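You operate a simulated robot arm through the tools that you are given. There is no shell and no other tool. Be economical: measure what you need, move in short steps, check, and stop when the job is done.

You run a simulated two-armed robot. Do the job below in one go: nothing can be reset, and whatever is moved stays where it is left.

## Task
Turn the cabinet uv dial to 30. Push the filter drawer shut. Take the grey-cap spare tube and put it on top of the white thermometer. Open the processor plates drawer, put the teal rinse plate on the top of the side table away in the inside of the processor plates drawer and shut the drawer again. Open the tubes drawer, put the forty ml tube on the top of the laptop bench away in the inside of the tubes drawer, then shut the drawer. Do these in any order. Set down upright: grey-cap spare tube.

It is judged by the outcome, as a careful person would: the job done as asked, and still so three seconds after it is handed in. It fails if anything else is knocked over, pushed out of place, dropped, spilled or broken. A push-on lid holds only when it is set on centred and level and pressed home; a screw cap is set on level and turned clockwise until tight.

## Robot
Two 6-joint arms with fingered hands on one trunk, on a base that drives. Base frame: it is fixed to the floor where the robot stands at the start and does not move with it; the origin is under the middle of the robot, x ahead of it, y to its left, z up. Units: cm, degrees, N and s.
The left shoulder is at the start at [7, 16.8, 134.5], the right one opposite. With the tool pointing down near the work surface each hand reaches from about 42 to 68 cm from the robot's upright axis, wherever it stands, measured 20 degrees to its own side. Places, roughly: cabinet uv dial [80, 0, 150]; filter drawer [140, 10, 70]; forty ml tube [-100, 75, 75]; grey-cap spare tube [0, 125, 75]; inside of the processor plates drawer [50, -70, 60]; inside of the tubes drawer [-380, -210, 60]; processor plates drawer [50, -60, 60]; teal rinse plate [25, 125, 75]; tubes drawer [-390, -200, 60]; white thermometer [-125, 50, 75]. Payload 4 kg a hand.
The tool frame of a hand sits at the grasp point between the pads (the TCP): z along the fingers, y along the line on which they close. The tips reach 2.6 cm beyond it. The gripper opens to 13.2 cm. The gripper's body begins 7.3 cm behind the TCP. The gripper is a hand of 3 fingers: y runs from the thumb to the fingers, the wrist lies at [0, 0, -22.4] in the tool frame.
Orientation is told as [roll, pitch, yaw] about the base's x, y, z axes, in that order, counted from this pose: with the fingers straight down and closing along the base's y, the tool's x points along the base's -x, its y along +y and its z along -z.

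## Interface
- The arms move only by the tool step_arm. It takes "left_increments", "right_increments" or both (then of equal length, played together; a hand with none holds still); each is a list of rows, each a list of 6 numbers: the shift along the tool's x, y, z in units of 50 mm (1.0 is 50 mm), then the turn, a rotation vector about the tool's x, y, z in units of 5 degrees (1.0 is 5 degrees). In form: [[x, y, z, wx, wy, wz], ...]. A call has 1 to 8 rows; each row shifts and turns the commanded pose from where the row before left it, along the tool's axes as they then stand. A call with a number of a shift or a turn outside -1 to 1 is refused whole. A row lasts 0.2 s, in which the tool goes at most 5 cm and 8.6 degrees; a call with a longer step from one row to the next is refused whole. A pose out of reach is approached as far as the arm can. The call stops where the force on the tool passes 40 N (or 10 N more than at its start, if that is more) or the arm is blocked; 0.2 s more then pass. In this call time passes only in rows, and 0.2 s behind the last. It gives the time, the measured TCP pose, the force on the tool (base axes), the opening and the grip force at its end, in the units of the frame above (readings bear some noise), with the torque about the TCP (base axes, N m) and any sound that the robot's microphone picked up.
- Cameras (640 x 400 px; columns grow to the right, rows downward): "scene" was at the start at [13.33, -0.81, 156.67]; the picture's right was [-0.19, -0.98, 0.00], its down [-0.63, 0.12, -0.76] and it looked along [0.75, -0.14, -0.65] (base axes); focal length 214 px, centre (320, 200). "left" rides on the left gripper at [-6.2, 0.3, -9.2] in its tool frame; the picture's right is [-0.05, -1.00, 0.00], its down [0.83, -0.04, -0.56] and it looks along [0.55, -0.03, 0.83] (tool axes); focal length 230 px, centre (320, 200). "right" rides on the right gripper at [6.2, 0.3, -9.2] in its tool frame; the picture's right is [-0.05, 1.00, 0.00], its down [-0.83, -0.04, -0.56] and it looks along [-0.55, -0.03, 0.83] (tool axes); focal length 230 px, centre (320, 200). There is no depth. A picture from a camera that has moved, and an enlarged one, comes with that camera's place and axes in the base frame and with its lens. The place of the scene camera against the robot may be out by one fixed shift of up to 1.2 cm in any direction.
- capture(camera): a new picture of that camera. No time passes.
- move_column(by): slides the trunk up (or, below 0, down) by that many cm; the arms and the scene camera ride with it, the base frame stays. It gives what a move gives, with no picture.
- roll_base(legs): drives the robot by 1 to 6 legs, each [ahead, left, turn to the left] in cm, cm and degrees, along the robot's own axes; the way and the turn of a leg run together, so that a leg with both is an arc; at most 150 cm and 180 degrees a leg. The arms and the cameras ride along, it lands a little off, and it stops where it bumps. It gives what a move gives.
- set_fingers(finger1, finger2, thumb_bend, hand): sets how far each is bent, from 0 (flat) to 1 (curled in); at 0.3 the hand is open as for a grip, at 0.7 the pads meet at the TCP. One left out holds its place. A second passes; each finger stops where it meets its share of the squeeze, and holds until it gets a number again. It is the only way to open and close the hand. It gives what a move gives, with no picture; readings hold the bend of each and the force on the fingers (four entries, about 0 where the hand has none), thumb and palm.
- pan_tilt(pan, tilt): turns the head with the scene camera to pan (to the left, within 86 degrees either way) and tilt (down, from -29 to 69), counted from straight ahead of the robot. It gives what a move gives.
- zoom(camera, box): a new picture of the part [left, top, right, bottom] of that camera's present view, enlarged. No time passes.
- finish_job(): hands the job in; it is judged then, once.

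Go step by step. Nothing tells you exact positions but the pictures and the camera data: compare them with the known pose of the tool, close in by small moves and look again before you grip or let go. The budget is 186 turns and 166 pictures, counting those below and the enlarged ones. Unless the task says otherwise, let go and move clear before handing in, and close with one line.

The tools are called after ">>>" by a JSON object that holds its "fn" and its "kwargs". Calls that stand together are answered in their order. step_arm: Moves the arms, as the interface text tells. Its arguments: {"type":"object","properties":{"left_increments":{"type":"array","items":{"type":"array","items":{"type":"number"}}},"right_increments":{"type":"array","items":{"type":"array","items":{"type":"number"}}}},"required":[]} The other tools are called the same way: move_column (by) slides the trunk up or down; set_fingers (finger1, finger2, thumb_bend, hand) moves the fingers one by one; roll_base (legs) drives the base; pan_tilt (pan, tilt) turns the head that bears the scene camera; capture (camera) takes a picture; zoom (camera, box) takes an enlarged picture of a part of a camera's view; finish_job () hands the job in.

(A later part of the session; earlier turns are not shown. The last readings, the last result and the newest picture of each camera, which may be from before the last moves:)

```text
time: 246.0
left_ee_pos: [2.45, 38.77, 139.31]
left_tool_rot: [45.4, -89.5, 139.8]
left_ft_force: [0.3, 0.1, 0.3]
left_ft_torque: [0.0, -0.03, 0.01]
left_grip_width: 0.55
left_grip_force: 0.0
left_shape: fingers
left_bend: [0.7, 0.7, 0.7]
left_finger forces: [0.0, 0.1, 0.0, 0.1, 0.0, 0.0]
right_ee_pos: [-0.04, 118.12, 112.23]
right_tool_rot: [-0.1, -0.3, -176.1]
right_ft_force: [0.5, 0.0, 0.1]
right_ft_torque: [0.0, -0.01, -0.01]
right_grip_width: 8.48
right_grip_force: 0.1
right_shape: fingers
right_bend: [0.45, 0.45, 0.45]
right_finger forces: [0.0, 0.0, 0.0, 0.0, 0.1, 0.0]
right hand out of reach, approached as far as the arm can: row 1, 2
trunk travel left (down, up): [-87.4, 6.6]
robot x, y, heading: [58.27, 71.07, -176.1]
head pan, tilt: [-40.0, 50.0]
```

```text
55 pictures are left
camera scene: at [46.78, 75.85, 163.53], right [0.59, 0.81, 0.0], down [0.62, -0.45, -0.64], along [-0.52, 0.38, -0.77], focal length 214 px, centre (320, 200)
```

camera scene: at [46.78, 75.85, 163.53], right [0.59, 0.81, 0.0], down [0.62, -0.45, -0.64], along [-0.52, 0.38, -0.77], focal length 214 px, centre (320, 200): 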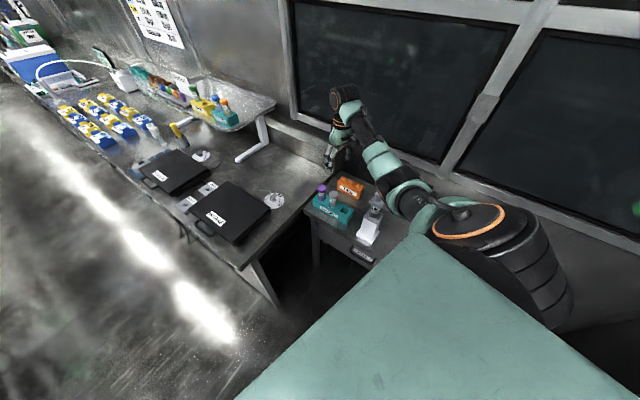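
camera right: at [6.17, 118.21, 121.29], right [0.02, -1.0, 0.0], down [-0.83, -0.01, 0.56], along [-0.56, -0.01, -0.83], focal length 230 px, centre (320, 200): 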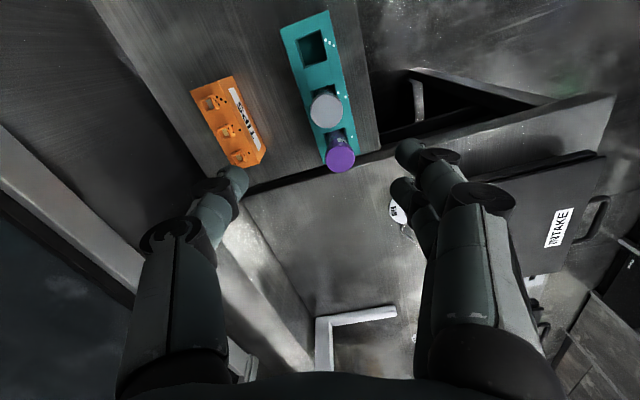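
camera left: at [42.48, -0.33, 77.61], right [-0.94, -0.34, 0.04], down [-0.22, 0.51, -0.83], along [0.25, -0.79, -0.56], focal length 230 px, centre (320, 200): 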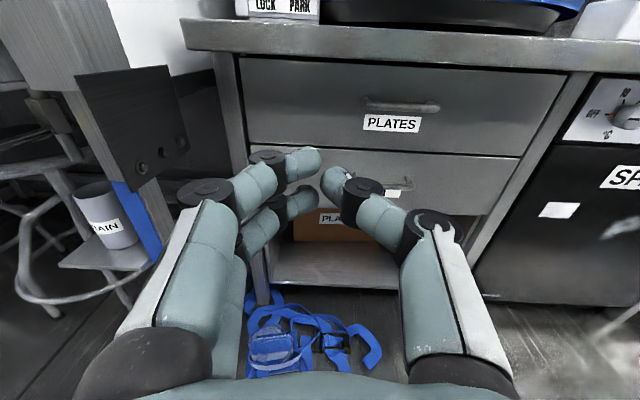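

Cap confirmed at (-1,117.2,88.8). Centre and lower with partial trunk and arm moves.

>>> {"fn": "step_arm", "kwargs": {"right_increments": [[-0.2, 0.17, 0, 0, 0, 0]]}}

>>> {"fn": "move_column", "kwargs": {"by": -13}}

>>> {"fn": "step_arm", "kwargs": {"right_increments": [[0, 0, 0.3, 0, 0, 0], [0, 0, 0.3, 0, 0, 0], [0, 0, 0.3, 0, 0, 0]]}}

>>> {"fn": "capture", "kwargs": {"camera": "right"}}

```text
time: 246.4
left_ee_pos: [2.69, 38.79, 139.41]
left_tool_rot: [48.0, -89.5, 137.2]
left_ft_force: [1.0, 0.2, -1.0]
left_ft_torque: [0.0, 0.01, 0.0]
left_grip_width: 0.57
left_grip_force: 0.1
left_shape: fingers
left_bend: [0.7, 0.7, 0.7]
left_finger forces: [0.0, 0.0, 0.1, 0.0, 0.0, 0.0]
right_ee_pos: [-0.92, 117.2, 112.25]
right_tool_rot: [-0.2, -0.4, -176.2]
right_ft_force: [-0.7, -0.4, -0.7]
right_ft_torque: [0.02, -0.03, 0.01]
right_grip_width: 8.46
right_grip_force: 0.1
right_shape: fingers
right_bend: [0.45, 0.45, 0.45]
right_finger forces: [0.0, 0.0, 0.0, 0.0, 0.0, 0.0]
trunk travel left (down, up): [-87.4, 6.6]
robot x, y, heading: [58.32, 70.97, -176.6]
head pan, tilt: [-40.0, 50.0]
```

```text
time: 248.0
left_ee_pos: [2.62, 38.66, 126.37]
left_tool_rot: [52.6, -89.4, 132.6]
left_ft_force: [-0.3, -0.9, 0.0]
left_ft_torque: [-0.02, 0.02, 0.03]
left_grip_width: 0.55
left_grip_force: 0.1
left_shape: fingers
left_bend: [0.7, 0.7, 0.7]
left_finger forces: [0.0, 0.0, 0.1, 0.0, 0.0, 0.0]
right_ee_pos: [-0.92, 117.41, 99.32]
right_tool_rot: [-0.1, -0.3, -176.3]
right_ft_force: [0.4, 0.6, 0.5]
right_ft_torque: [0.0, -0.01, 0.0]
right_grip_width: 8.46
right_grip_force: 0.0
right_shape: fingers
right_bend: [0.45, 0.45, 0.45]
right_finger forces: [0.0, 0.1, 0.2, 0.0, 0.1, 0.1]
trunk travel left (down, up): [-74.4, 19.6]
robot x, y, heading: [58.22, 71.16, -176.3]
head pan, tilt: [-40.0, 50.0]
```

```text
time: 248.8
left_ee_pos: [2.47, 38.89, 126.46]
left_tool_rot: [50.6, -89.5, 134.8]
left_ft_force: [-0.3, -0.8, 0.4]
left_ft_torque: [0.01, -0.01, -0.02]
left_grip_width: 0.56
left_grip_force: 0.2
left_shape: fingers
left_bend: [0.7, 0.7, 0.7]
left_finger forces: [0.0, 0.0, 0.0, 0.0, 0.2, 0.0]
right_ee_pos: [-1.07, 117.29, 94.95]
right_tool_rot: [0.0, -0.2, -176.1]
right_ft_force: [0.2, 0.6, -0.1]
right_ft_torque: [0.03, 0.02, 0.01]
right_grip_width: 8.42
right_grip_force: 0.0
right_shape: fingers
right_bend: [0.45, 0.45, 0.45]
right_finger forces: [0.0, 0.0, 0.0, 0.0, 0.0, 0.0]
trunk travel left (down, up): [-74.4, 19.6]
robot x, y, heading: [58.61, 70.92, -176.3]
head pan, tilt: [-40.0, 50.0]
```

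```text
54 pictures are left
camera right: at [5.22, 117.32, 103.96], right [0.01, -1.0, 0.0], down [-0.83, -0.01, 0.56], along [-0.56, -0.01, -0.83], focal length 230 px, centre (320, 200)
```

right: 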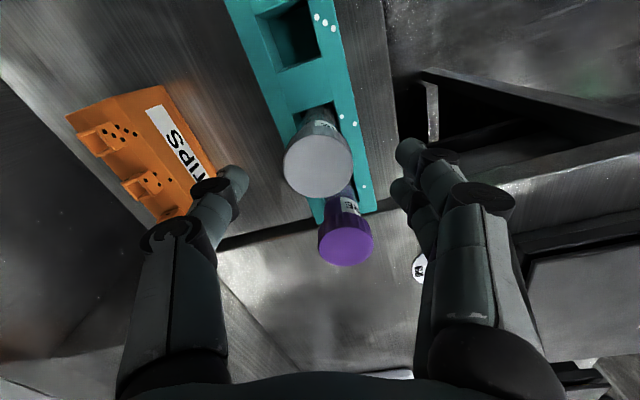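

>>> {"fn": "step_arm", "kwargs": {"right_increments": [[0, 0, 0.3, 0, 0, 0], [0, 0, 0.3, 0, 0, 0], [0, 0, 0.3, 0, 0, 0], [0, 0, 0.3, 0, 0, 0]]}}

>>> {"fn": "set_fingers", "kwargs": {"hand": "right", "finger1": 0.72, "finger2": 0.72, "thumb_bend": 0.72}}

>>> {"fn": "capture", "kwargs": {"camera": "right"}}

```text
time: 249.8
left_ee_pos: [2.57, 38.79, 126.38]
left_tool_rot: [51.3, -89.3, 133.8]
left_ft_force: [0.5, -0.3, 0.1]
left_ft_torque: [0.02, 0.02, 0.0]
left_grip_width: 0.54
left_grip_force: 0.0
left_shape: fingers
left_bend: [0.7, 0.7, 0.7]
left_finger forces: [0.0, 0.0, 0.0, 0.1, 0.1, 0.0]
right_ee_pos: [-0.98, 117.39, 88.71]
right_tool_rot: [-0.1, -0.5, -176.2]
right_ft_force: [-0.1, 0.3, -0.6]
right_ft_torque: [-0.01, 0.03, 0.01]
right_grip_width: 8.47
right_grip_force: 0.0
right_shape: fingers
right_bend: [0.45, 0.45, 0.45]
right_finger forces: [0.0, 0.0, 0.0, 0.0, 0.0, 0.0]
trunk travel left (down, up): [-74.4, 19.6]
robot x, y, heading: [58.46, 70.89, -176.2]
head pan, tilt: [-40.0, 50.0]
```

```text
time: 250.8
left_ee_pos: [2.6, 38.74, 126.41]
left_tool_rot: [51.2, -89.4, 134.1]
left_ft_force: [-0.1, 0.1, 0.0]
left_ft_torque: [0.0, -0.01, 0.01]
left_grip_width: 0.57
left_grip_force: 0.0
left_shape: fingers
left_bend: [0.7, 0.7, 0.7]
left_finger forces: [0.1, 0.0, 0.0, 0.0, 0.0, 0.1]
right_ee_pos: [-1.03, 117.41, 88.69]
right_tool_rot: [-0.1, -0.4, -176.1]
right_ft_force: [-0.4, 0.5, -0.4]
right_ft_torque: [0.0, 0.01, -0.02]
right_grip_width: 2.63
right_grip_force: 12.6
right_shape: fingers
right_bend: [0.65, 0.69, 0.66]
right_finger forces: [8.4, 4.8, 0.0, 0.0, 13.3, 0.0]
trunk travel left (down, up): [-74.4, 19.6]
robot x, y, heading: [58.34, 70.83, -176.0]
head pan, tilt: [-40.0, 50.0]
```

```text
53 pictures are left
camera right: at [5.23, 117.4, 97.84], right [0.01, -1.0, 0.0], down [-0.83, -0.01, 0.56], along [-0.56, -0.01, -0.83], focal length 230 px, centre (320, 200)
```

right: 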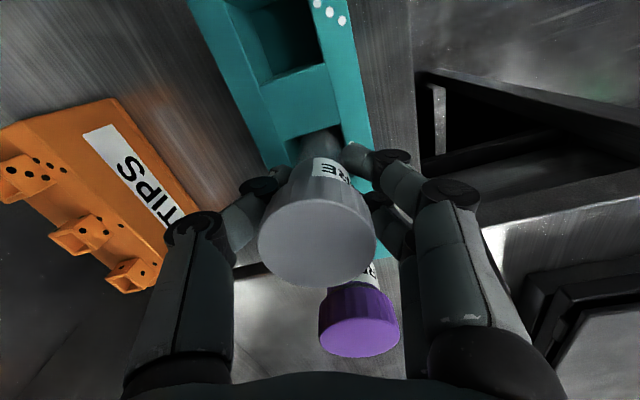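

It is gripped just under the cap. Lifting straight up.

>>> {"fn": "move_column", "kwargs": {"by": 6}}

>>> {"fn": "move_column", "kwargs": {"by": 13}}

>>> {"fn": "capture", "kwargs": {"camera": "scene"}}

>>> {"fn": "zoom", "kwargs": {"camera": "scene", "box": [290, 120, 410, 270]}}

```text
time: 251.8
left_ee_pos: [2.48, 38.81, 132.27]
left_tool_rot: [49.9, -89.3, 135.3]
left_ft_force: [0.6, -0.7, -0.3]
left_ft_torque: [0.03, -0.03, 0.01]
left_grip_width: 0.58
left_grip_force: 0.1
left_shape: fingers
left_bend: [0.7, 0.7, 0.7]
left_finger forces: [0.0, 0.1, 0.0, 0.1, 0.1, 0.0]
right_ee_pos: [-1.0, 117.41, 94.69]
right_tool_rot: [-0.2, -0.4, -176.1]
right_ft_force: [-0.8, 0.5, -1.2]
right_ft_torque: [-0.02, 0.02, -0.01]
right_grip_width: 2.61
right_grip_force: 12.7
right_shape: fingers
right_bend: [0.65, 0.69, 0.66]
right_finger forces: [8.4, 4.7, 0.0, 0.0, 13.3, 0.0]
trunk travel left (down, up): [-80.4, 13.6]
robot x, y, heading: [58.29, 71.2, -176.2]
head pan, tilt: [-40.0, 50.0]
```

```text
time: 253.4
left_ee_pos: [2.46, 38.87, 145.41]
left_tool_rot: [50.3, -89.3, 134.8]
left_ft_force: [0.9, -1.0, 0.6]
left_ft_torque: [0.01, 0.0, 0.01]
left_grip_width: 0.57
left_grip_force: 0.1
left_shape: fingers
left_bend: [0.7, 0.7, 0.7]
left_finger forces: [0.0, 0.1, 0.0, 0.1, 0.0, 0.1]
right_ee_pos: [-0.94, 117.34, 107.66]
right_tool_rot: [-0.2, -0.4, -176.2]
right_ft_force: [0.1, -0.3, -0.7]
right_ft_torque: [0.02, -0.01, 0.02]
right_grip_width: 2.64
right_grip_force: 13.2
right_shape: fingers
right_bend: [0.65, 0.69, 0.66]
right_finger forces: [8.3, 4.7, 0.1, 0.1, 13.3, 0.0]
trunk travel left (down, up): [-93.4, 0.6]
robot x, y, heading: [58.28, 70.88, -176.3]
head pan, tilt: [-40.0, 50.0]
```

```text
52 pictures are left
camera scene: at [46.94, 75.91, 169.54], right [0.59, 0.81, 0.0], down [0.62, -0.45, -0.64], along [-0.52, 0.38, -0.77], focal length 214 px, centre (320, 200)
```

scene: 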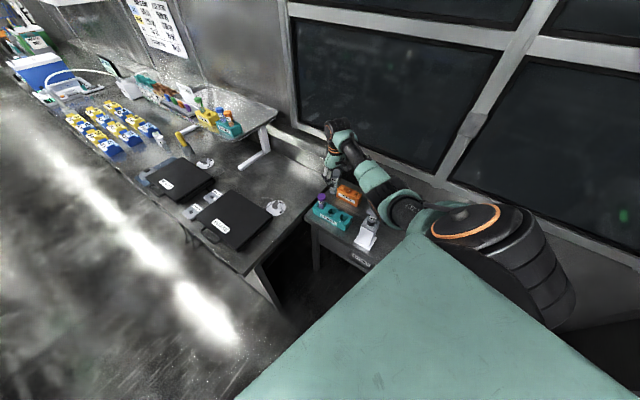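

```text
2.67 times, centred on (350, 195) of scene
camera zoom: at [46.94, 75.91, 169.54], right [0.59, 0.81, 0.0], down [0.62, -0.45, -0.64], along [-0.52, 0.38, -0.77], focal length 572 px, centre (240, 213)
```

zoom: 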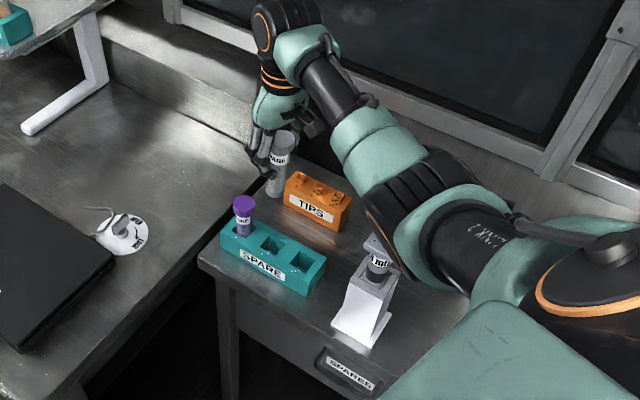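

Tube is held upright. I'll back away from the table, turn to face the laptop bench line and drive along it to look for the thermometer.

>>> {"fn": "roll_base", "kwargs": {"legs": [[-7.4, 29, 0], [0, 0, -76], [0, 140, 0]]}}

>>> {"fn": "pan_tilt", "kwargs": {"pan": 15, "tilt": 42}}

>>> {"fn": "capture", "kwargs": {"camera": "scene"}}

```text
time: 265.3
left_ee_pos: [-110.71, 42.78, 145.39]
left_tool_rot: [52.9, -89.4, 57.3]
left_ft_force: [-0.3, 0.3, -0.1]
left_ft_torque: [-0.01, -0.03, 0.03]
left_grip_width: 0.56
left_grip_force: 0.1
left_shape: fingers
left_bend: [0.7, 0.7, 0.7]
left_finger forces: [0.1, 0.0, 0.0, 0.0, 0.0, 0.0]
right_ee_pos: [-35.74, 66.42, 107.7]
right_tool_rot: [0.1, -0.3, 108.8]
right_ft_force: [0.6, -0.4, -0.6]
right_ft_torque: [0.05, 0.0, -0.01]
right_grip_width: 2.62
right_grip_force: 12.2
right_shape: fingers
right_bend: [0.66, 0.69, 0.66]
right_finger forces: [7.9, 4.7, 0.0, 0.0, 12.8, 0.1]
trunk travel left (down, up): [-93.4, 0.6]
robot x, y, heading: [-65.25, -2.94, 108.8]
head pan, tilt: [-40.0, 50.0]
```

```text
time: 266.5
left_ee_pos: [-110.77, 42.61, 145.31]
left_tool_rot: [51.2, -89.4, 59.1]
left_ft_force: [0.6, 0.4, -0.1]
left_ft_torque: [0.03, 0.01, 0.0]
left_grip_width: 0.55
left_grip_force: 0.1
left_shape: fingers
left_bend: [0.7, 0.7, 0.7]
left_finger forces: [0.0, 0.0, 0.0, 0.0, 0.1, 0.0]
right_ee_pos: [-35.78, 66.48, 107.54]
right_tool_rot: [-0.1, -0.4, 108.8]
right_ft_force: [-0.2, -0.4, -0.5]
right_ft_torque: [0.01, 0.0, -0.03]
right_grip_width: 2.59
right_grip_force: 13.2
right_shape: fingers
right_bend: [0.66, 0.69, 0.66]
right_finger forces: [7.9, 4.8, 0.0, 0.0, 12.7, 0.1]
trunk travel left (down, up): [-93.4, 0.6]
robot x, y, heading: [-65.47, -2.44, 108.7]
head pan, tilt: [15.0, 42.0]
```

```text
50 pictures are left
camera scene: at [-71.68, 9.71, 170.67], right [0.83, 0.56, 0.0], down [0.37, -0.56, -0.74], along [-0.41, 0.62, -0.67], focal length 214 px, centre (320, 200)
```

scene: 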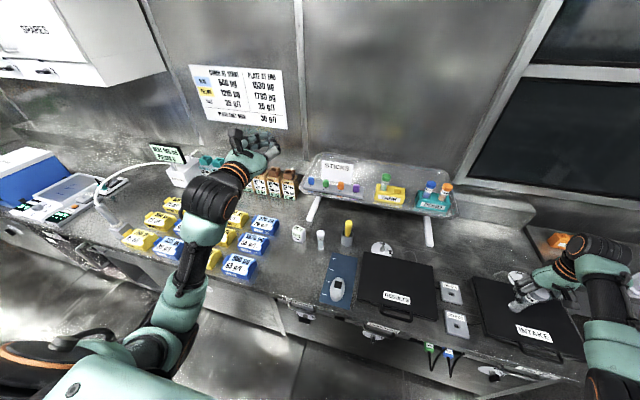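

>>> {"fn": "zoom", "kwargs": {"camera": "scene", "box": [270, 205, 400, 315]}}

>>> {"fn": "zoom", "kwargs": {"camera": "scene", "box": [90, 130, 290, 280]}}

```text
3.64 times, centred on (335, 260) of scene
camera zoom: at [-71.68, 9.71, 170.67], right [0.83, 0.56, 0.0], down [0.37, -0.56, -0.74], along [-0.41, 0.62, -0.67], focal length 780 px, centre (266, -18)
```

zoom: 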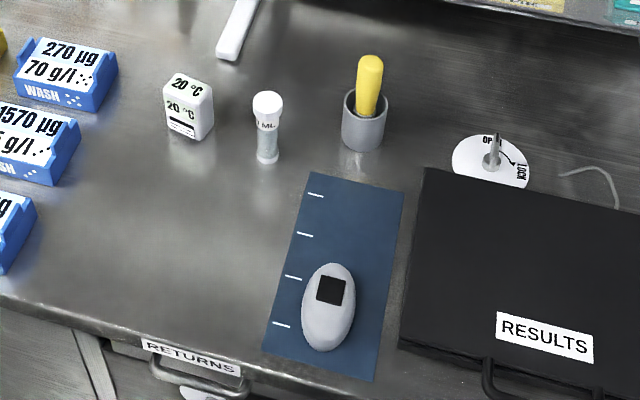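

```text
2.67 times, centred on (190, 205) of scene
camera zoom: at [-71.68, 9.71, 170.67], right [0.83, 0.56, 0.0], down [0.37, -0.56, -0.74], along [-0.41, 0.62, -0.67], focal length 572 px, centre (667, 187)
```

zoom: 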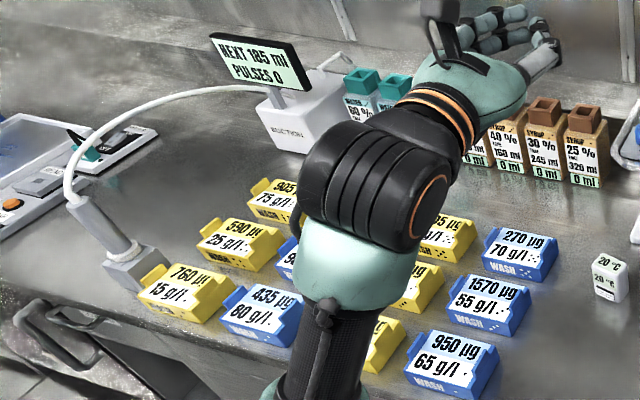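

The white "20 °C" block is the thermometer, near (-119,61.5); the tube labelled "40 ML" stands right beside it. I'll bring the right hand in to a handier place and drive along so the hand nears the thermometer.

>>> {"fn": "step_arm", "kwargs": {"right_increments": [[0, 0.58, 0, 0, 0, 0], [0, 0.58, 0, 0, 0, 0], [0, 0.58, 0, 0, 0, 0], [0, 0.58, 0, 0, 0, 0], [0, 0.58, 0, 0, 0, 0], [0, 0.58, 0, 0, 0, 0], [0, 0.58, 0, 0, 0, 0], [0, 0.58, 0, 0, 0, 0]]}}

>>> {"fn": "roll_base", "kwargs": {"legs": [[6, 56, -0.8]]}}

>>> {"fn": "capture", "kwargs": {"camera": "right"}}

```text
time: 268.3
left_ee_pos: [-110.88, 42.53, 145.3]
left_tool_rot: [44.7, -89.6, 65.4]
left_ft_force: [-0.3, -0.2, -0.2]
left_ft_torque: [-0.02, -0.01, -0.01]
left_grip_width: 0.55
left_grip_force: 0.0
left_shape: fingers
left_bend: [0.7, 0.7, 0.7]
left_finger forces: [0.0, 0.0, 0.0, 0.0, 0.1, 0.1]
right_ee_pos: [-58.05, 58.96, 107.75]
right_tool_rot: [-0.2, -0.5, 108.9]
right_ft_force: [-0.1, -0.6, -0.5]
right_ft_torque: [0.03, 0.03, 0.01]
right_grip_width: 2.55
right_grip_force: 13.4
right_shape: fingers
right_bend: [0.66, 0.69, 0.66]
right_finger forces: [8.1, 5.2, 0.0, 0.0, 12.6, 0.0]
trunk travel left (down, up): [-93.4, 0.6]
robot x, y, heading: [-64.88, -2.74, 108.6]
head pan, tilt: [15.0, 42.0]
```

```text
time: 271.5
left_ee_pos: [-164.1, 31.4, 145.41]
left_tool_rot: [55.8, -89.4, 54.0]
left_ft_force: [0.3, 0.0, -0.2]
left_ft_torque: [0.02, -0.01, 0.02]
left_grip_width: 0.55
left_grip_force: 0.1
left_shape: fingers
left_bend: [0.7, 0.7, 0.7]
left_finger forces: [0.1, 0.1, 0.0, 0.0, 0.1, 0.0]
right_ee_pos: [-111.17, 47.31, 107.71]
right_tool_rot: [0.0, -0.5, 108.3]
right_ft_force: [0.1, 0.6, 0.5]
right_ft_torque: [0.0, 0.0, 0.02]
right_grip_width: 2.61
right_grip_force: 13.2
right_shape: fingers
right_bend: [0.66, 0.69, 0.66]
right_finger forces: [8.1, 5.1, 0.0, 0.0, 12.8, 0.0]
trunk travel left (down, up): [-93.4, 0.6]
robot x, y, heading: [-118.87, -14.79, 108.4]
head pan, tilt: [15.0, 42.0]
```

```text
47 pictures are left
camera right: at [-109.53, 41.23, 116.76], right [-0.96, -0.26, 0.0], down [-0.22, 0.8, 0.56], along [-0.15, 0.54, -0.83], focal length 230 px, centre (320, 200)
```

right: 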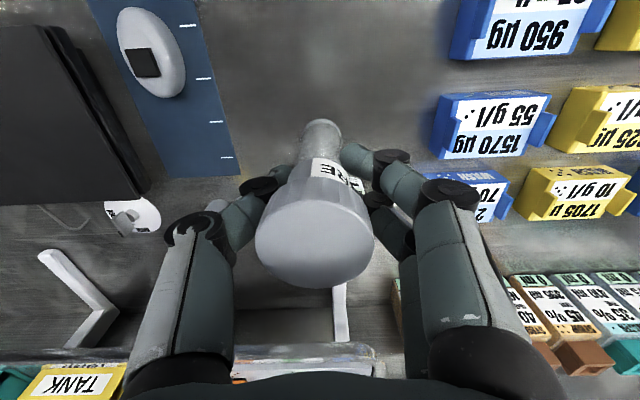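

The held tube hides the thermometer in the hand camera. I'll move the hand a bit beyond and left of it so it shows in view.

>>> {"fn": "roll_base", "kwargs": {"legs": [[15, 12, 0]]}}

>>> {"fn": "step_arm", "kwargs": {"right_increments": [[-0.5, 0, 0, 0, 0, 0], [-0.6, 0, 0, 0, 0, 0]]}}

>>> {"fn": "capture", "kwargs": {"camera": "right"}}

```text
time: 273.1
left_ee_pos: [-179.79, 41.37, 145.68]
left_tool_rot: [72.0, -89.4, 37.9]
left_ft_force: [1.4, -0.1, 0.8]
left_ft_torque: [-0.02, -0.01, 0.04]
left_grip_width: 0.56
left_grip_force: 0.0
left_shape: fingers
left_bend: [0.7, 0.7, 0.7]
left_finger forces: [0.0, 0.0, 0.0, 0.0, 0.1, 0.1]
right_ee_pos: [-127.06, 57.46, 107.8]
right_tool_rot: [-0.1, -0.5, 108.3]
right_ft_force: [0.7, 0.3, -0.4]
right_ft_torque: [0.01, 0.0, 0.0]
right_grip_width: 2.6
right_grip_force: 13.0
right_shape: fingers
right_bend: [0.66, 0.69, 0.66]
right_finger forces: [8.1, 5.1, 0.0, 0.1, 12.7, 0.1]
trunk travel left (down, up): [-93.4, 0.6]
robot x, y, heading: [-135.59, -4.27, 108.5]
head pan, tilt: [15.0, 42.0]
```

```text
time: 273.6
left_ee_pos: [-180.1, 41.75, 145.45]
left_tool_rot: [52.8, -89.4, 57.0]
left_ft_force: [0.7, 1.1, 0.3]
left_ft_torque: [0.0, 0.02, 0.04]
left_grip_width: 0.56
left_grip_force: 0.1
left_shape: fingers
left_bend: [0.7, 0.7, 0.7]
left_finger forces: [0.1, 0.0, 0.0, 0.0, 0.1, 0.1]
right_ee_pos: [-128.9, 63.06, 107.55]
right_tool_rot: [-0.1, -0.2, 108.3]
right_ft_force: [-0.5, -0.3, -0.7]
right_ft_torque: [0.01, 0.02, -0.02]
right_grip_width: 2.58
right_grip_force: 12.5
right_shape: fingers
right_bend: [0.66, 0.69, 0.66]
right_finger forces: [8.1, 5.1, 0.1, 0.0, 12.6, 0.0]
trunk travel left (down, up): [-93.4, 0.6]
robot x, y, heading: [-134.99, -4.32, 108.4]
head pan, tilt: [15.0, 42.0]
```

```text
46 pictures are left
camera right: at [-127.28, 56.97, 116.74], right [-0.96, -0.26, 0.0], down [-0.22, 0.8, 0.56], along [-0.15, 0.54, -0.83], focal length 230 px, centre (320, 200)
```

right: 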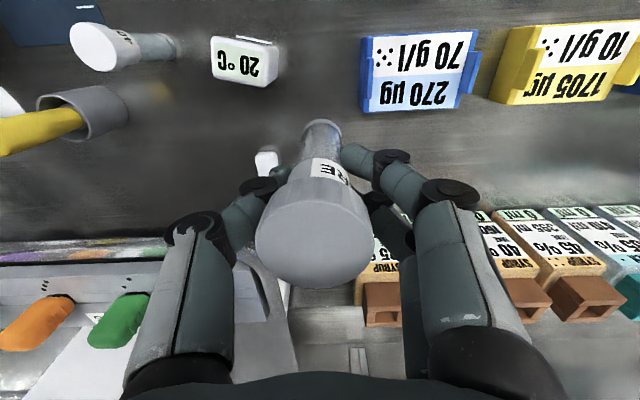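

>>> {"fn": "move_column", "kwargs": {"by": -6}}

>>> {"fn": "capture", "kwargs": {"camera": "right"}}

```text
time: 274.6
left_ee_pos: [-180.32, 41.65, 139.3]
left_tool_rot: [53.0, -89.5, 56.7]
left_ft_force: [0.1, 0.5, -0.4]
left_ft_torque: [-0.01, 0.01, 0.02]
left_grip_width: 0.59
left_grip_force: 0.1
left_shape: fingers
left_bend: [0.7, 0.7, 0.7]
left_finger forces: [0.1, 0.0, 0.0, 0.0, 0.1, 0.1]
right_ee_pos: [-129.04, 62.95, 101.76]
right_tool_rot: [0.0, -0.4, 108.3]
right_ft_force: [0.8, -0.5, -1.2]
right_ft_torque: [-0.02, 0.0, 0.0]
right_grip_width: 2.59
right_grip_force: 13.2
right_shape: fingers
right_bend: [0.66, 0.69, 0.66]
right_finger forces: [8.1, 5.1, 0.0, 0.0, 12.6, 0.0]
trunk travel left (down, up): [-87.4, 6.6]
robot x, y, heading: [-135.09, -4.06, 108.3]
head pan, tilt: [15.0, 42.0]
```

```text
45 pictures are left
camera right: at [-127.38, 56.89, 110.83], right [-0.96, -0.26, 0.0], down [-0.22, 0.8, 0.56], along [-0.15, 0.54, -0.83], focal length 230 px, centre (320, 200)
```

right: 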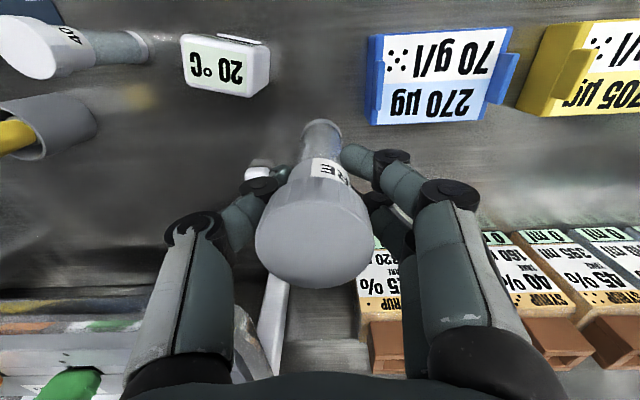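

Thermometer top centre is about (-118.7,61.1), z≈86. I'll bring the tube over it and look.

>>> {"fn": "step_arm", "kwargs": {"right_increments": [[0.25, -0.46, 0, 0, 0, 0], [0.25, -0.46, 0, 0, 0, 0], [0.25, -0.46, 0, 0, 0, 0], [0.25, -0.46, 0, 0, 0, 0]]}}

>>> {"fn": "pan_tilt", "kwargs": {"pan": -20, "tilt": 50}}

>>> {"fn": "capture", "kwargs": {"camera": "right"}}

>>> {"fn": "zoom", "kwargs": {"camera": "scene", "box": [220, 80, 420, 205]}}

```text
time: 275.6
left_ee_pos: [-180.03, 41.6, 139.41]
left_tool_rot: [57.3, -89.4, 52.5]
left_ft_force: [0.1, 0.8, 0.0]
left_ft_torque: [0.01, 0.01, 0.0]
left_grip_width: 0.57
left_grip_force: 0.0
left_shape: fingers
left_bend: [0.7, 0.7, 0.7]
left_finger forces: [0.0, 0.0, 0.0, 0.0, 0.1, 0.1]
right_ee_pos: [-118.66, 61.06, 101.61]
right_tool_rot: [0.0, -0.4, 108.3]
right_ft_force: [0.7, 0.6, 0.5]
right_ft_torque: [-0.04, 0.0, -0.05]
right_grip_width: 2.58
right_grip_force: 13.0
right_shape: fingers
right_bend: [0.66, 0.69, 0.66]
right_finger forces: [8.2, 5.2, 0.0, 0.0, 12.5, 0.1]
trunk travel left (down, up): [-87.4, 6.6]
robot x, y, heading: [-135.23, -4.34, 108.3]
head pan, tilt: [15.0, 42.0]
```

```text
time: 276.7
left_ee_pos: [-180.21, 41.77, 139.37]
left_tool_rot: [50.5, -89.6, 59.1]
left_ft_force: [-0.1, 0.4, -0.8]
left_ft_torque: [-0.01, 0.05, 0.0]
left_grip_width: 0.56
left_grip_force: 0.1
left_shape: fingers
left_bend: [0.7, 0.7, 0.7]
left_finger forces: [0.2, 0.0, 0.0, 0.0, 0.0, 0.1]
right_ee_pos: [-118.79, 61.13, 101.74]
right_tool_rot: [-0.1, -0.4, 108.3]
right_ft_force: [-0.3, -0.1, -0.5]
right_ft_torque: [-0.02, 0.0, -0.02]
right_grip_width: 2.56
right_grip_force: 13.2
right_shape: fingers
right_bend: [0.66, 0.69, 0.66]
right_finger forces: [8.1, 5.2, 0.0, 0.0, 12.7, 0.0]
trunk travel left (down, up): [-87.4, 6.6]
robot x, y, heading: [-135.05, -3.97, 108.3]
head pan, tilt: [-20.0, 50.0]
```

```text
44 pictures are left
camera right: at [-117.09, 55.11, 110.87], right [-0.96, -0.26, 0.0], down [-0.22, 0.8, 0.56], along [-0.15, 0.54, -0.83], focal length 230 px, centre (320, 200)
```

right: 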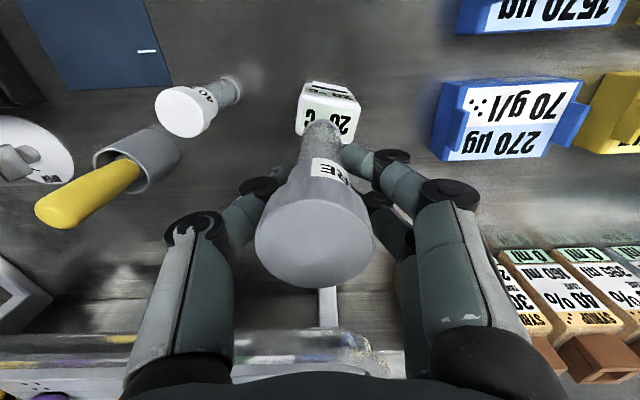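

```text
3.20 times, centred on (320, 142) of scene
camera zoom: at [-136.6, 9.13, 163.55], right [1.0, -0.03, 0.0], down [-0.02, -0.77, -0.64], along [0.02, 0.64, -0.77], focal length 686 px, centre (320, 384)
```

zoom: 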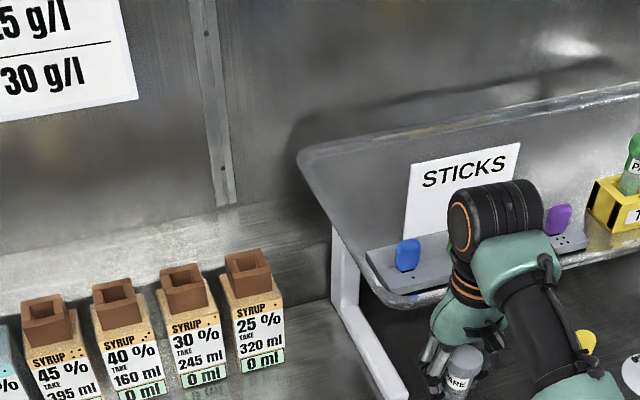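

>>> {"fn": "step_arm", "kwargs": {"right_increments": [[-0.06, 0.17, 0, 0, 0, 0]]}}

>>> {"fn": "move_column", "kwargs": {"by": -4}}

>>> {"fn": "zoom", "kwargs": {"camera": "right", "box": [220, 50, 420, 175]}}

```text
time: 277.1
left_ee_pos: [-180.23, 41.77, 139.33]
left_tool_rot: [48.9, -89.5, 61.0]
left_ft_force: [-0.7, 0.4, 0.1]
left_ft_torque: [0.01, -0.02, -0.03]
left_grip_width: 0.56
left_grip_force: 0.0
left_shape: fingers
left_bend: [0.7, 0.7, 0.7]
left_finger forces: [0.0, 0.0, 0.0, 0.1, 0.1, 0.0]
right_ee_pos: [-119.68, 61.2, 101.73]
right_tool_rot: [-0.2, -0.3, 108.3]
right_ft_force: [-0.1, -0.8, -0.3]
right_ft_torque: [0.0, -0.03, -0.01]
right_grip_width: 2.58
right_grip_force: 13.7
right_shape: fingers
right_bend: [0.66, 0.69, 0.66]
right_finger forces: [8.2, 5.2, 0.1, 0.1, 12.5, 0.0]
trunk travel left (down, up): [-87.4, 6.6]
robot x, y, heading: [-135.19, -4.24, 108.6]
head pan, tilt: [-20.0, 50.0]
```

```text
time: 277.9
left_ee_pos: [-180.19, 41.66, 135.43]
left_tool_rot: [53.7, -89.5, 56.1]
left_ft_force: [0.5, 0.2, 0.8]
left_ft_torque: [-0.01, -0.01, -0.04]
left_grip_width: 0.56
left_grip_force: 0.0
left_shape: fingers
left_bend: [0.7, 0.7, 0.7]
left_finger forces: [0.0, 0.0, 0.1, 0.0, 0.0, 0.0]
right_ee_pos: [-119.65, 61.02, 97.85]
right_tool_rot: [0.0, -0.5, 108.3]
right_ft_force: [0.0, -0.1, -0.5]
right_ft_torque: [0.01, 0.0, 0.01]
right_grip_width: 2.57
right_grip_force: 13.0
right_shape: fingers
right_bend: [0.66, 0.69, 0.66]
right_finger forces: [8.1, 5.3, 0.0, 0.0, 12.5, 0.0]
trunk travel left (down, up): [-83.4, 10.6]
robot x, y, heading: [-135.0, -4.11, 108.4]
head pan, tilt: [-20.0, 50.0]
```

```text
3.20 times, centred on (320, 112) of right
camera zoom: at [-117.96, 55.07, 106.9], right [-0.96, -0.26, 0.0], down [-0.22, 0.8, 0.56], along [-0.15, 0.54, -0.83], focal length 736 px, centre (320, 480)
```

zoom: 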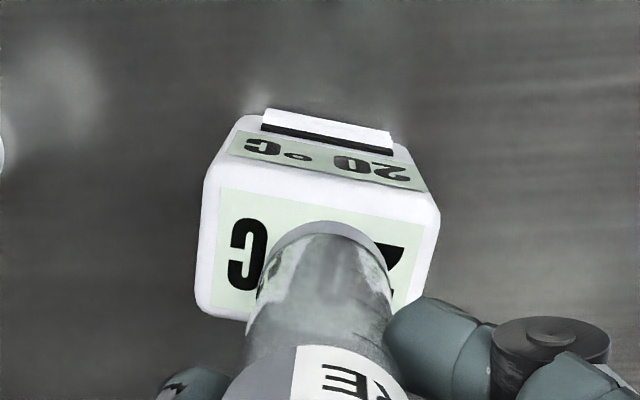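

The tube is centred over the thermometer top. Lower gently until contact.

>>> {"fn": "move_column", "kwargs": {"by": -2}}

>>> {"fn": "move_column", "kwargs": {"by": -0.6}}

>>> {"fn": "move_column", "kwargs": {"by": -0.5}}

>>> {"fn": "zoom", "kwargs": {"camera": "right", "box": [220, 50, 420, 175]}}

```text
time: 278.6
left_ee_pos: [-180.34, 41.35, 133.62]
left_tool_rot: [59.8, -89.6, 49.9]
left_ft_force: [-0.2, 0.0, -0.1]
left_ft_torque: [0.0, -0.04, 0.05]
left_grip_width: 0.56
left_grip_force: 0.0
left_shape: fingers
left_bend: [0.7, 0.7, 0.7]
left_finger forces: [0.0, 0.0, 0.0, 0.1, 0.0, 0.1]
right_ee_pos: [-119.72, 61.06, 96.37]
right_tool_rot: [-0.2, -0.9, 108.3]
right_ft_force: [-1.2, 4.3, 21.6]
right_ft_torque: [0.08, -0.04, -0.01]
right_grip_width: 2.54
right_grip_force: 16.9
right_shape: fingers
right_bend: [0.69, 0.7, 0.68]
right_finger forces: [10.0, 8.2, 0.0, 0.1, 16.2, 0.1]
trunk travel left (down, up): [-81.4, 12.6]
robot x, y, heading: [-135.05, -4.16, 108.5]
head pan, tilt: [-20.0, 50.0]
```

```text
time: 279.1
left_ee_pos: [-180.27, 41.28, 132.84]
left_tool_rot: [57.4, -89.5, 52.2]
left_ft_force: [-0.5, -0.4, 0.1]
left_ft_torque: [0.01, 0.0, -0.01]
left_grip_width: 0.57
left_grip_force: 0.0
left_shape: fingers
left_bend: [0.7, 0.7, 0.7]
left_finger forces: [0.0, 0.0, 0.0, 0.1, 0.0, 0.0]
right_ee_pos: [-119.77, 60.99, 95.43]
right_tool_rot: [-0.2, -0.6, 108.3]
right_ft_force: [-1.3, 2.5, 21.9]
right_ft_torque: [0.0, -0.03, 0.0]
right_grip_width: 2.53
right_grip_force: 17.7
right_shape: fingers
right_bend: [0.7, 0.71, 0.67]
right_finger forces: [11.4, 8.9, 0.0, 0.0, 16.1, 0.1]
trunk travel left (down, up): [-80.8, 13.2]
robot x, y, heading: [-135.1, -4.26, 108.6]
head pan, tilt: [-20.0, 50.0]
```

```text
time: 279.6
left_ee_pos: [-180.29, 41.52, 132.27]
left_tool_rot: [52.9, -89.6, 56.8]
left_ft_force: [0.4, 0.7, 0.4]
left_ft_torque: [-0.01, 0.0, -0.04]
left_grip_width: 0.58
left_grip_force: 0.0
left_shape: fingers
left_bend: [0.7, 0.7, 0.7]
left_finger forces: [0.0, 0.1, 0.0, 0.1, 0.0, 0.0]
right_ee_pos: [-119.6, 61.01, 94.79]
right_tool_rot: [0.0, -0.4, 108.3]
right_ft_force: [-1.7, 2.1, 15.6]
right_ft_torque: [0.01, -0.02, -0.01]
right_grip_width: 2.53
right_grip_force: 16.5
right_shape: fingers
right_bend: [0.69, 0.71, 0.67]
right_finger forces: [10.6, 7.9, 0.1, 0.0, 14.3, 0.1]
trunk travel left (down, up): [-80.3, 13.7]
robot x, y, heading: [-135.51, -4.12, 108.2]
head pan, tilt: [-20.0, 50.0]
```

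```text
3.20 times, centred on (320, 112) of right
camera zoom: at [-118.05, 54.94, 103.86], right [-0.96, -0.26, 0.0], down [-0.22, 0.8, 0.56], along [-0.15, 0.54, -0.83], focal length 736 px, centre (320, 480)
```

zoom: 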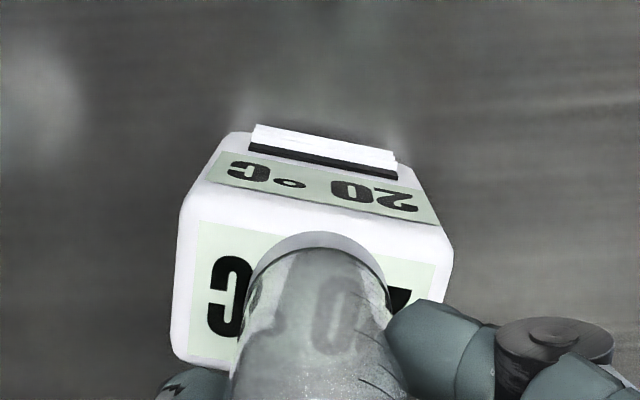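

Contact made; the tube stands on the thermometer. I'll relieve the load and open.

>>> {"fn": "move_column", "kwargs": {"by": 0.3}}

>>> {"fn": "set_fingers", "kwargs": {"hand": "right", "finger1": 0.5, "finger2": 0.5, "thumb_bend": 0.5}}

>>> {"fn": "capture", "kwargs": {"camera": "right"}}

```text
time: 280.2
left_ee_pos: [-180.21, 41.6, 132.55]
left_tool_rot: [51.1, -89.5, 58.5]
left_ft_force: [1.1, -0.3, 0.0]
left_ft_torque: [-0.03, 0.0, -0.01]
left_grip_width: 0.57
left_grip_force: 0.0
left_shape: fingers
left_bend: [0.7, 0.7, 0.7]
left_finger forces: [0.1, 0.1, 0.1, 0.0, 0.1, 0.0]
right_ee_pos: [-119.65, 61.0, 94.82]
right_tool_rot: [-0.1, -0.2, 108.3]
right_ft_force: [-1.0, -0.1, 3.3]
right_ft_torque: [-0.02, 0.03, 0.0]
right_grip_width: 2.55
right_grip_force: 14.2
right_shape: fingers
right_bend: [0.69, 0.71, 0.67]
right_finger forces: [9.8, 6.5, 0.0, 0.1, 12.1, 0.0]
trunk travel left (down, up): [-80.6, 13.4]
robot x, y, heading: [-135.31, -3.76, 108.3]
head pan, tilt: [-20.0, 50.0]
```

```text
time: 281.2
left_ee_pos: [-180.06, 41.76, 132.6]
left_tool_rot: [51.5, -89.4, 58.3]
left_ft_force: [0.1, -0.3, 0.1]
left_ft_torque: [-0.03, 0.01, 0.0]
left_grip_width: 0.56
left_grip_force: 0.1
left_shape: fingers
left_bend: [0.7, 0.7, 0.7]
left_finger forces: [0.0, 0.1, 0.0, 0.0, 0.0, 0.0]
right_ee_pos: [-119.63, 61.08, 95.03]
right_tool_rot: [0.0, -0.4, 108.3]
right_ft_force: [-0.7, -0.9, 0.1]
right_ft_torque: [0.01, -0.02, -0.01]
right_grip_width: 6.7
right_grip_force: 0.1
right_shape: fingers
right_bend: [0.5, 0.5, 0.5]
right_finger forces: [0.0, 0.0, 0.0, 0.0, 0.1, 0.1]
trunk travel left (down, up): [-80.6, 13.4]
robot x, y, heading: [-135.66, -4.45, 108.5]
head pan, tilt: [-20.0, 50.0]
```

```text
40 pictures are left
camera right: at [-117.96, 55.09, 104.08], right [-0.96, -0.26, 0.0], down [-0.22, 0.8, 0.56], along [-0.15, 0.54, -0.83], focal length 230 px, centre (320, 200)
```

right: 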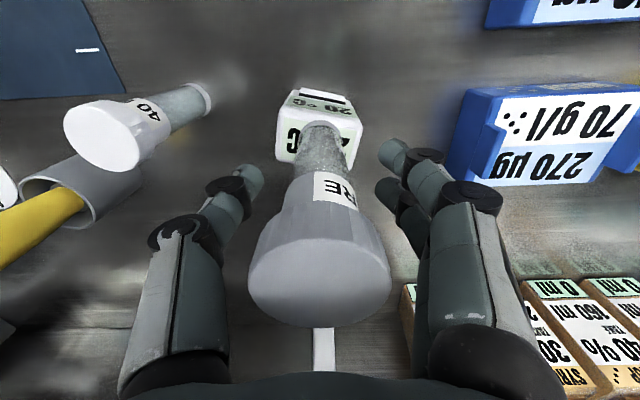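

The tube stands free on its own. Open a bit more and rise straight up.

>>> {"fn": "set_fingers", "kwargs": {"hand": "right", "finger1": 0.42, "finger2": 0.42, "thumb_bend": 0.42}}

>>> {"fn": "move_column", "kwargs": {"by": 13.2}}

>>> {"fn": "capture", "kwargs": {"camera": "right"}}

```text
time: 282.2
left_ee_pos: [-180.16, 41.73, 132.55]
left_tool_rot: [51.3, -89.5, 58.4]
left_ft_force: [0.0, -0.4, -0.4]
left_ft_torque: [0.02, -0.04, 0.05]
left_grip_width: 0.57
left_grip_force: 0.1
left_shape: fingers
left_bend: [0.7, 0.7, 0.7]
left_finger forces: [0.0, 0.1, 0.0, 0.0, 0.0, 0.0]
right_ee_pos: [-119.64, 61.15, 94.98]
right_tool_rot: [-0.1, -0.3, 108.3]
right_ft_force: [-0.4, 0.5, -0.4]
right_ft_torque: [0.02, 0.0, 0.0]
right_grip_width: 9.42
right_grip_force: 0.0
right_shape: fingers
right_bend: [0.42, 0.42, 0.42]
right_finger forces: [0.0, 0.0, 0.0, 0.0, 0.0, 0.0]
trunk travel left (down, up): [-80.6, 13.4]
robot x, y, heading: [-135.14, -4.11, 108.2]
head pan, tilt: [-20.0, 50.0]
```

```text
time: 283.8
left_ee_pos: [-180.16, 41.69, 145.7]
left_tool_rot: [50.5, -89.6, 59.3]
left_ft_force: [0.4, 0.1, -0.2]
left_ft_torque: [0.02, 0.0, -0.01]
left_grip_width: 0.56
left_grip_force: 0.0
left_shape: fingers
left_bend: [0.7, 0.7, 0.7]
left_finger forces: [0.1, 0.0, 0.0, 0.0, 0.0, 0.0]
right_ee_pos: [-119.54, 61.15, 108.09]
right_tool_rot: [-0.1, -0.2, 108.3]
right_ft_force: [0.3, 0.2, 0.2]
right_ft_torque: [0.02, 0.02, 0.0]
right_grip_width: 9.4
right_grip_force: 0.1
right_shape: fingers
right_bend: [0.42, 0.42, 0.42]
right_finger forces: [0.1, 0.0, 0.0, 0.0, 0.0, 0.1]
trunk travel left (down, up): [-93.8, 0.2]
robot x, y, heading: [-135.36, -4.16, 108.4]
head pan, tilt: [-20.0, 50.0]
```

```text
39 pictures are left
camera right: at [-117.98, 55.1, 117.28], right [-0.96, -0.26, 0.0], down [-0.22, 0.8, 0.56], along [-0.15, 0.54, -0.83], focal length 230 px, centre (320, 200)
```

right: 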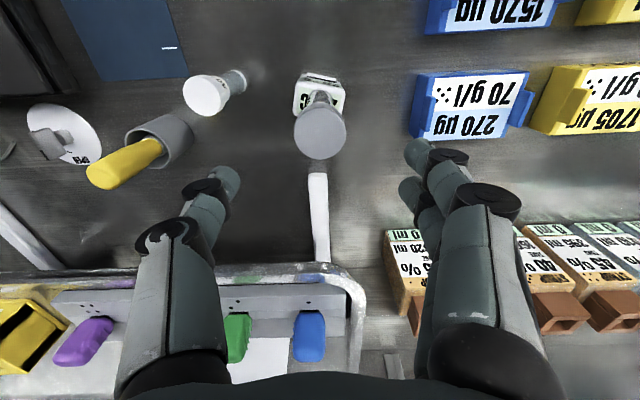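

The grey-cap tube stands upright on the thermometer. Next the 40 ml tube: its cap top is near (-108,62.1,92). Shift the base so the right hand is above it.

>>> {"fn": "roll_base", "kwargs": {"legs": [[-2.7, -11.3, 0]]}}

>>> {"fn": "capture", "kwargs": {"camera": "right"}}

```text
time: 285.0
left_ee_pos: [-169.16, 42.56, 145.69]
left_tool_rot: [33.3, -89.5, 76.5]
left_ft_force: [0.0, 0.0, -0.4]
left_ft_torque: [0.04, -0.01, -0.02]
left_grip_width: 0.52
left_grip_force: 0.0
left_shape: fingers
left_bend: [0.7, 0.7, 0.7]
left_finger forces: [0.0, 0.0, 0.1, 0.1, 0.0, 0.0]
right_ee_pos: [-108.48, 62.03, 108.32]
right_tool_rot: [-0.3, -0.3, 108.5]
right_ft_force: [0.1, -0.3, 0.4]
right_ft_torque: [-0.01, -0.04, -0.03]
right_grip_width: 9.42
right_grip_force: 0.1
right_shape: fingers
right_bend: [0.42, 0.42, 0.42]
right_finger forces: [0.0, 0.0, 0.0, 0.0, 0.1, 0.0]
trunk travel left (down, up): [-93.8, 0.2]
robot x, y, heading: [-123.44, -2.93, 108.6]
head pan, tilt: [-20.0, 50.0]
```

```text
38 pictures are left
camera right: at [-106.9, 56.07, 117.37], right [-0.96, -0.27, 0.0], down [-0.22, 0.8, 0.56], along [-0.15, 0.54, -0.83], focal length 230 px, centre (320, 200)
```

right: 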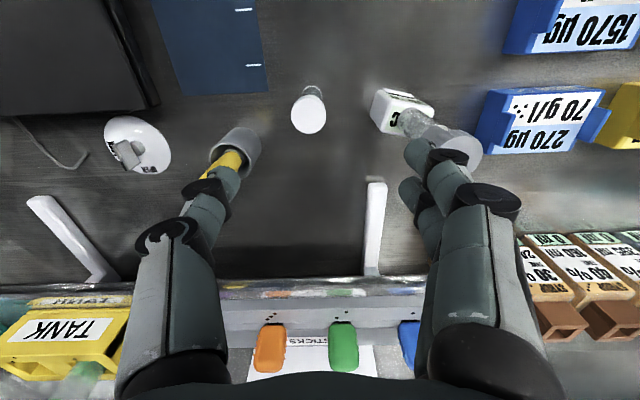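

>>> {"fn": "step_arm", "kwargs": {"right_increments": [[0, -0.23, 0, 0, 0, 0]]}}

>>> {"fn": "set_fingers", "kwargs": {"hand": "right", "finger1": 0.47, "finger2": 0.47, "thumb_bend": 0.47}}

>>> {"fn": "move_column", "kwargs": {"by": -11}}

>>> {"fn": "capture", "kwargs": {"camera": "right"}}

```text
time: 285.4
left_ee_pos: [-168.84, 42.59, 145.83]
left_tool_rot: [49.7, -89.5, 60.3]
left_ft_force: [0.2, 1.5, 1.1]
left_ft_torque: [0.0, 0.03, 0.02]
left_grip_width: 0.54
left_grip_force: 0.1
left_shape: fingers
left_bend: [0.7, 0.7, 0.7]
left_finger forces: [0.0, 0.0, 0.0, 0.0, 0.0, 0.1]
right_ee_pos: [-107.07, 62.4, 108.19]
right_tool_rot: [-0.1, -0.4, 108.4]
right_ft_force: [0.2, -0.8, -0.3]
right_ft_torque: [0.0, -0.03, 0.0]
right_grip_width: 9.42
right_grip_force: 0.1
right_shape: fingers
right_bend: [0.42, 0.42, 0.42]
right_finger forces: [0.0, 0.0, 0.0, 0.0, 0.0, 0.0]
trunk travel left (down, up): [-93.8, 0.2]
robot x, y, heading: [-123.33, -2.89, 108.7]
head pan, tilt: [-20.0, 50.0]
```

```text
time: 286.4
left_ee_pos: [-168.57, 42.59, 145.66]
left_tool_rot: [52.8, -89.4, 57.1]
left_ft_force: [0.5, 0.1, 1.0]
left_ft_torque: [0.01, 0.02, -0.02]
left_grip_width: 0.56
left_grip_force: 0.1
left_shape: fingers
left_bend: [0.7, 0.7, 0.7]
left_finger forces: [0.0, 0.1, 0.0, 0.0, 0.0, 0.0]
right_ee_pos: [-107.07, 62.43, 108.22]
right_tool_rot: [0.0, -0.4, 108.4]
right_ft_force: [0.1, 0.6, -0.4]
right_ft_torque: [0.01, -0.01, 0.01]
right_grip_width: 7.84
right_grip_force: 0.1
right_shape: fingers
right_bend: [0.47, 0.47, 0.47]
right_finger forces: [0.1, 0.1, 0.0, 0.1, 0.0, 0.0]
trunk travel left (down, up): [-93.8, 0.2]
robot x, y, heading: [-123.71, -3.35, 108.7]
head pan, tilt: [-20.0, 50.0]
```

```text
time: 287.8
left_ee_pos: [-168.69, 42.65, 134.68]
left_tool_rot: [52.3, -89.4, 57.3]
left_ft_force: [-0.5, 0.4, 0.1]
left_ft_torque: [0.0, 0.0, 0.02]
left_grip_width: 0.57
left_grip_force: 0.1
left_shape: fingers
left_bend: [0.7, 0.7, 0.7]
left_finger forces: [0.0, 0.0, 0.0, 0.0, 0.0, 0.0]
right_ee_pos: [-107.13, 62.51, 97.15]
right_tool_rot: [-0.2, -0.4, 108.5]
right_ft_force: [1.1, 0.0, 0.3]
right_ft_torque: [0.0, 0.03, -0.01]
right_grip_width: 7.87
right_grip_force: 0.0
right_shape: fingers
right_bend: [0.47, 0.47, 0.47]
right_finger forces: [0.0, 0.0, 0.0, 0.0, 0.0, 0.0]
trunk travel left (down, up): [-82.8, 11.2]
robot x, y, heading: [-123.49, -2.98, 108.7]
head pan, tilt: [-20.0, 50.0]
```

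```text
37 pictures are left
camera right: at [-105.45, 56.45, 106.35], right [-0.96, -0.27, 0.0], down [-0.22, 0.8, 0.56], along [-0.15, 0.54, -0.83], focal length 230 px, centre (320, 200)
```

right: 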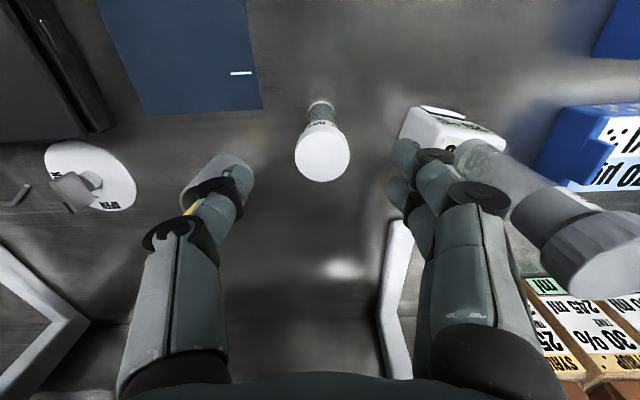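

>>> {"fn": "step_arm", "kwargs": {"right_increments": [[-0.1, 0, 0, 0, 0, 0]]}}

>>> {"fn": "move_column", "kwargs": {"by": -9.2}}

>>> {"fn": "set_fingers", "kwargs": {"hand": "right", "finger1": 0.74, "finger2": 0.74, "thumb_bend": 0.74}}

>>> {"fn": "capture", "kwargs": {"camera": "right"}}

```text
time: 288.2
left_ee_pos: [-168.78, 42.6, 134.61]
left_tool_rot: [49.0, -89.5, 60.8]
left_ft_force: [-0.2, -0.3, -0.7]
left_ft_torque: [0.02, 0.03, -0.02]
left_grip_width: 0.57
left_grip_force: 0.1
left_shape: fingers
left_bend: [0.7, 0.7, 0.7]
left_finger forces: [0.1, 0.0, 0.0, 0.0, 0.1, 0.0]
right_ee_pos: [-107.23, 62.99, 97.24]
right_tool_rot: [-0.2, -0.3, 108.5]
right_ft_force: [0.5, -0.4, 0.3]
right_ft_torque: [-0.02, 0.0, -0.02]
right_grip_width: 7.86
right_grip_force: 0.1
right_shape: fingers
right_bend: [0.47, 0.47, 0.47]
right_finger forces: [0.0, 0.1, 0.0, 0.1, 0.0, 0.1]
trunk travel left (down, up): [-82.8, 11.2]
robot x, y, heading: [-123.65, -3.27, 108.4]
head pan, tilt: [-20.0, 50.0]
```

```text
time: 289.5
left_ee_pos: [-168.73, 42.62, 125.44]
left_tool_rot: [52.4, -89.4, 57.5]
left_ft_force: [0.2, 0.4, -0.2]
left_ft_torque: [0.01, 0.0, 0.03]
left_grip_width: 0.58
left_grip_force: 0.0
left_shape: fingers
left_bend: [0.7, 0.7, 0.7]
left_finger forces: [0.1, 0.0, 0.0, 0.0, 0.0, 0.0]
right_ee_pos: [-107.26, 62.98, 88.02]
right_tool_rot: [-0.1, -0.3, 108.4]
right_ft_force: [-0.1, 0.5, -0.1]
right_ft_torque: [0.01, 0.02, 0.0]
right_grip_width: 7.86
right_grip_force: 0.1
right_shape: fingers
right_bend: [0.47, 0.47, 0.47]
right_finger forces: [0.1, 0.1, 0.0, 0.0, 0.0, 0.0]
trunk travel left (down, up): [-73.6, 20.4]
robot x, y, heading: [-123.55, -3.15, 108.5]
head pan, tilt: [-20.0, 50.0]
```

```text
time: 290.5
left_ee_pos: [-168.72, 42.65, 125.57]
left_tool_rot: [50.8, -89.4, 59.2]
left_ft_force: [-0.5, 0.1, -0.2]
left_ft_torque: [-0.02, 0.01, -0.03]
left_grip_width: 0.55
left_grip_force: 0.0
left_shape: fingers
left_bend: [0.7, 0.7, 0.7]
left_finger forces: [0.0, 0.0, 0.1, 0.0, 0.1, 0.0]
right_ee_pos: [-107.33, 62.84, 88.08]
right_tool_rot: [0.0, -0.4, 108.5]
right_ft_force: [0.2, -0.4, -0.4]
right_ft_torque: [0.01, -0.02, -0.01]
right_grip_width: 2.5
right_grip_force: 17.1
right_shape: fingers
right_bend: [0.7, 0.7, 0.66]
right_finger forces: [9.4, 8.2, 0.0, 0.1, 17.0, 0.0]
trunk travel left (down, up): [-73.6, 20.4]
robot x, y, heading: [-123.53, -3.42, 108.5]
head pan, tilt: [-20.0, 50.0]
```

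```text
36 pictures are left
camera right: at [-105.59, 56.91, 97.15], right [-0.96, -0.27, 0.0], down [-0.22, 0.8, 0.56], along [-0.15, 0.54, -0.83], focal length 230 px, centre (320, 200)
```

right: 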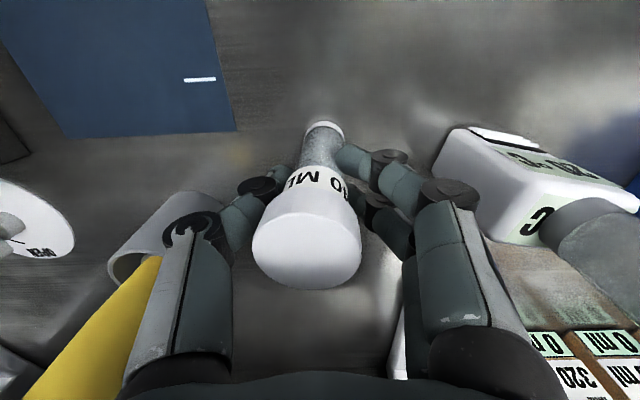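

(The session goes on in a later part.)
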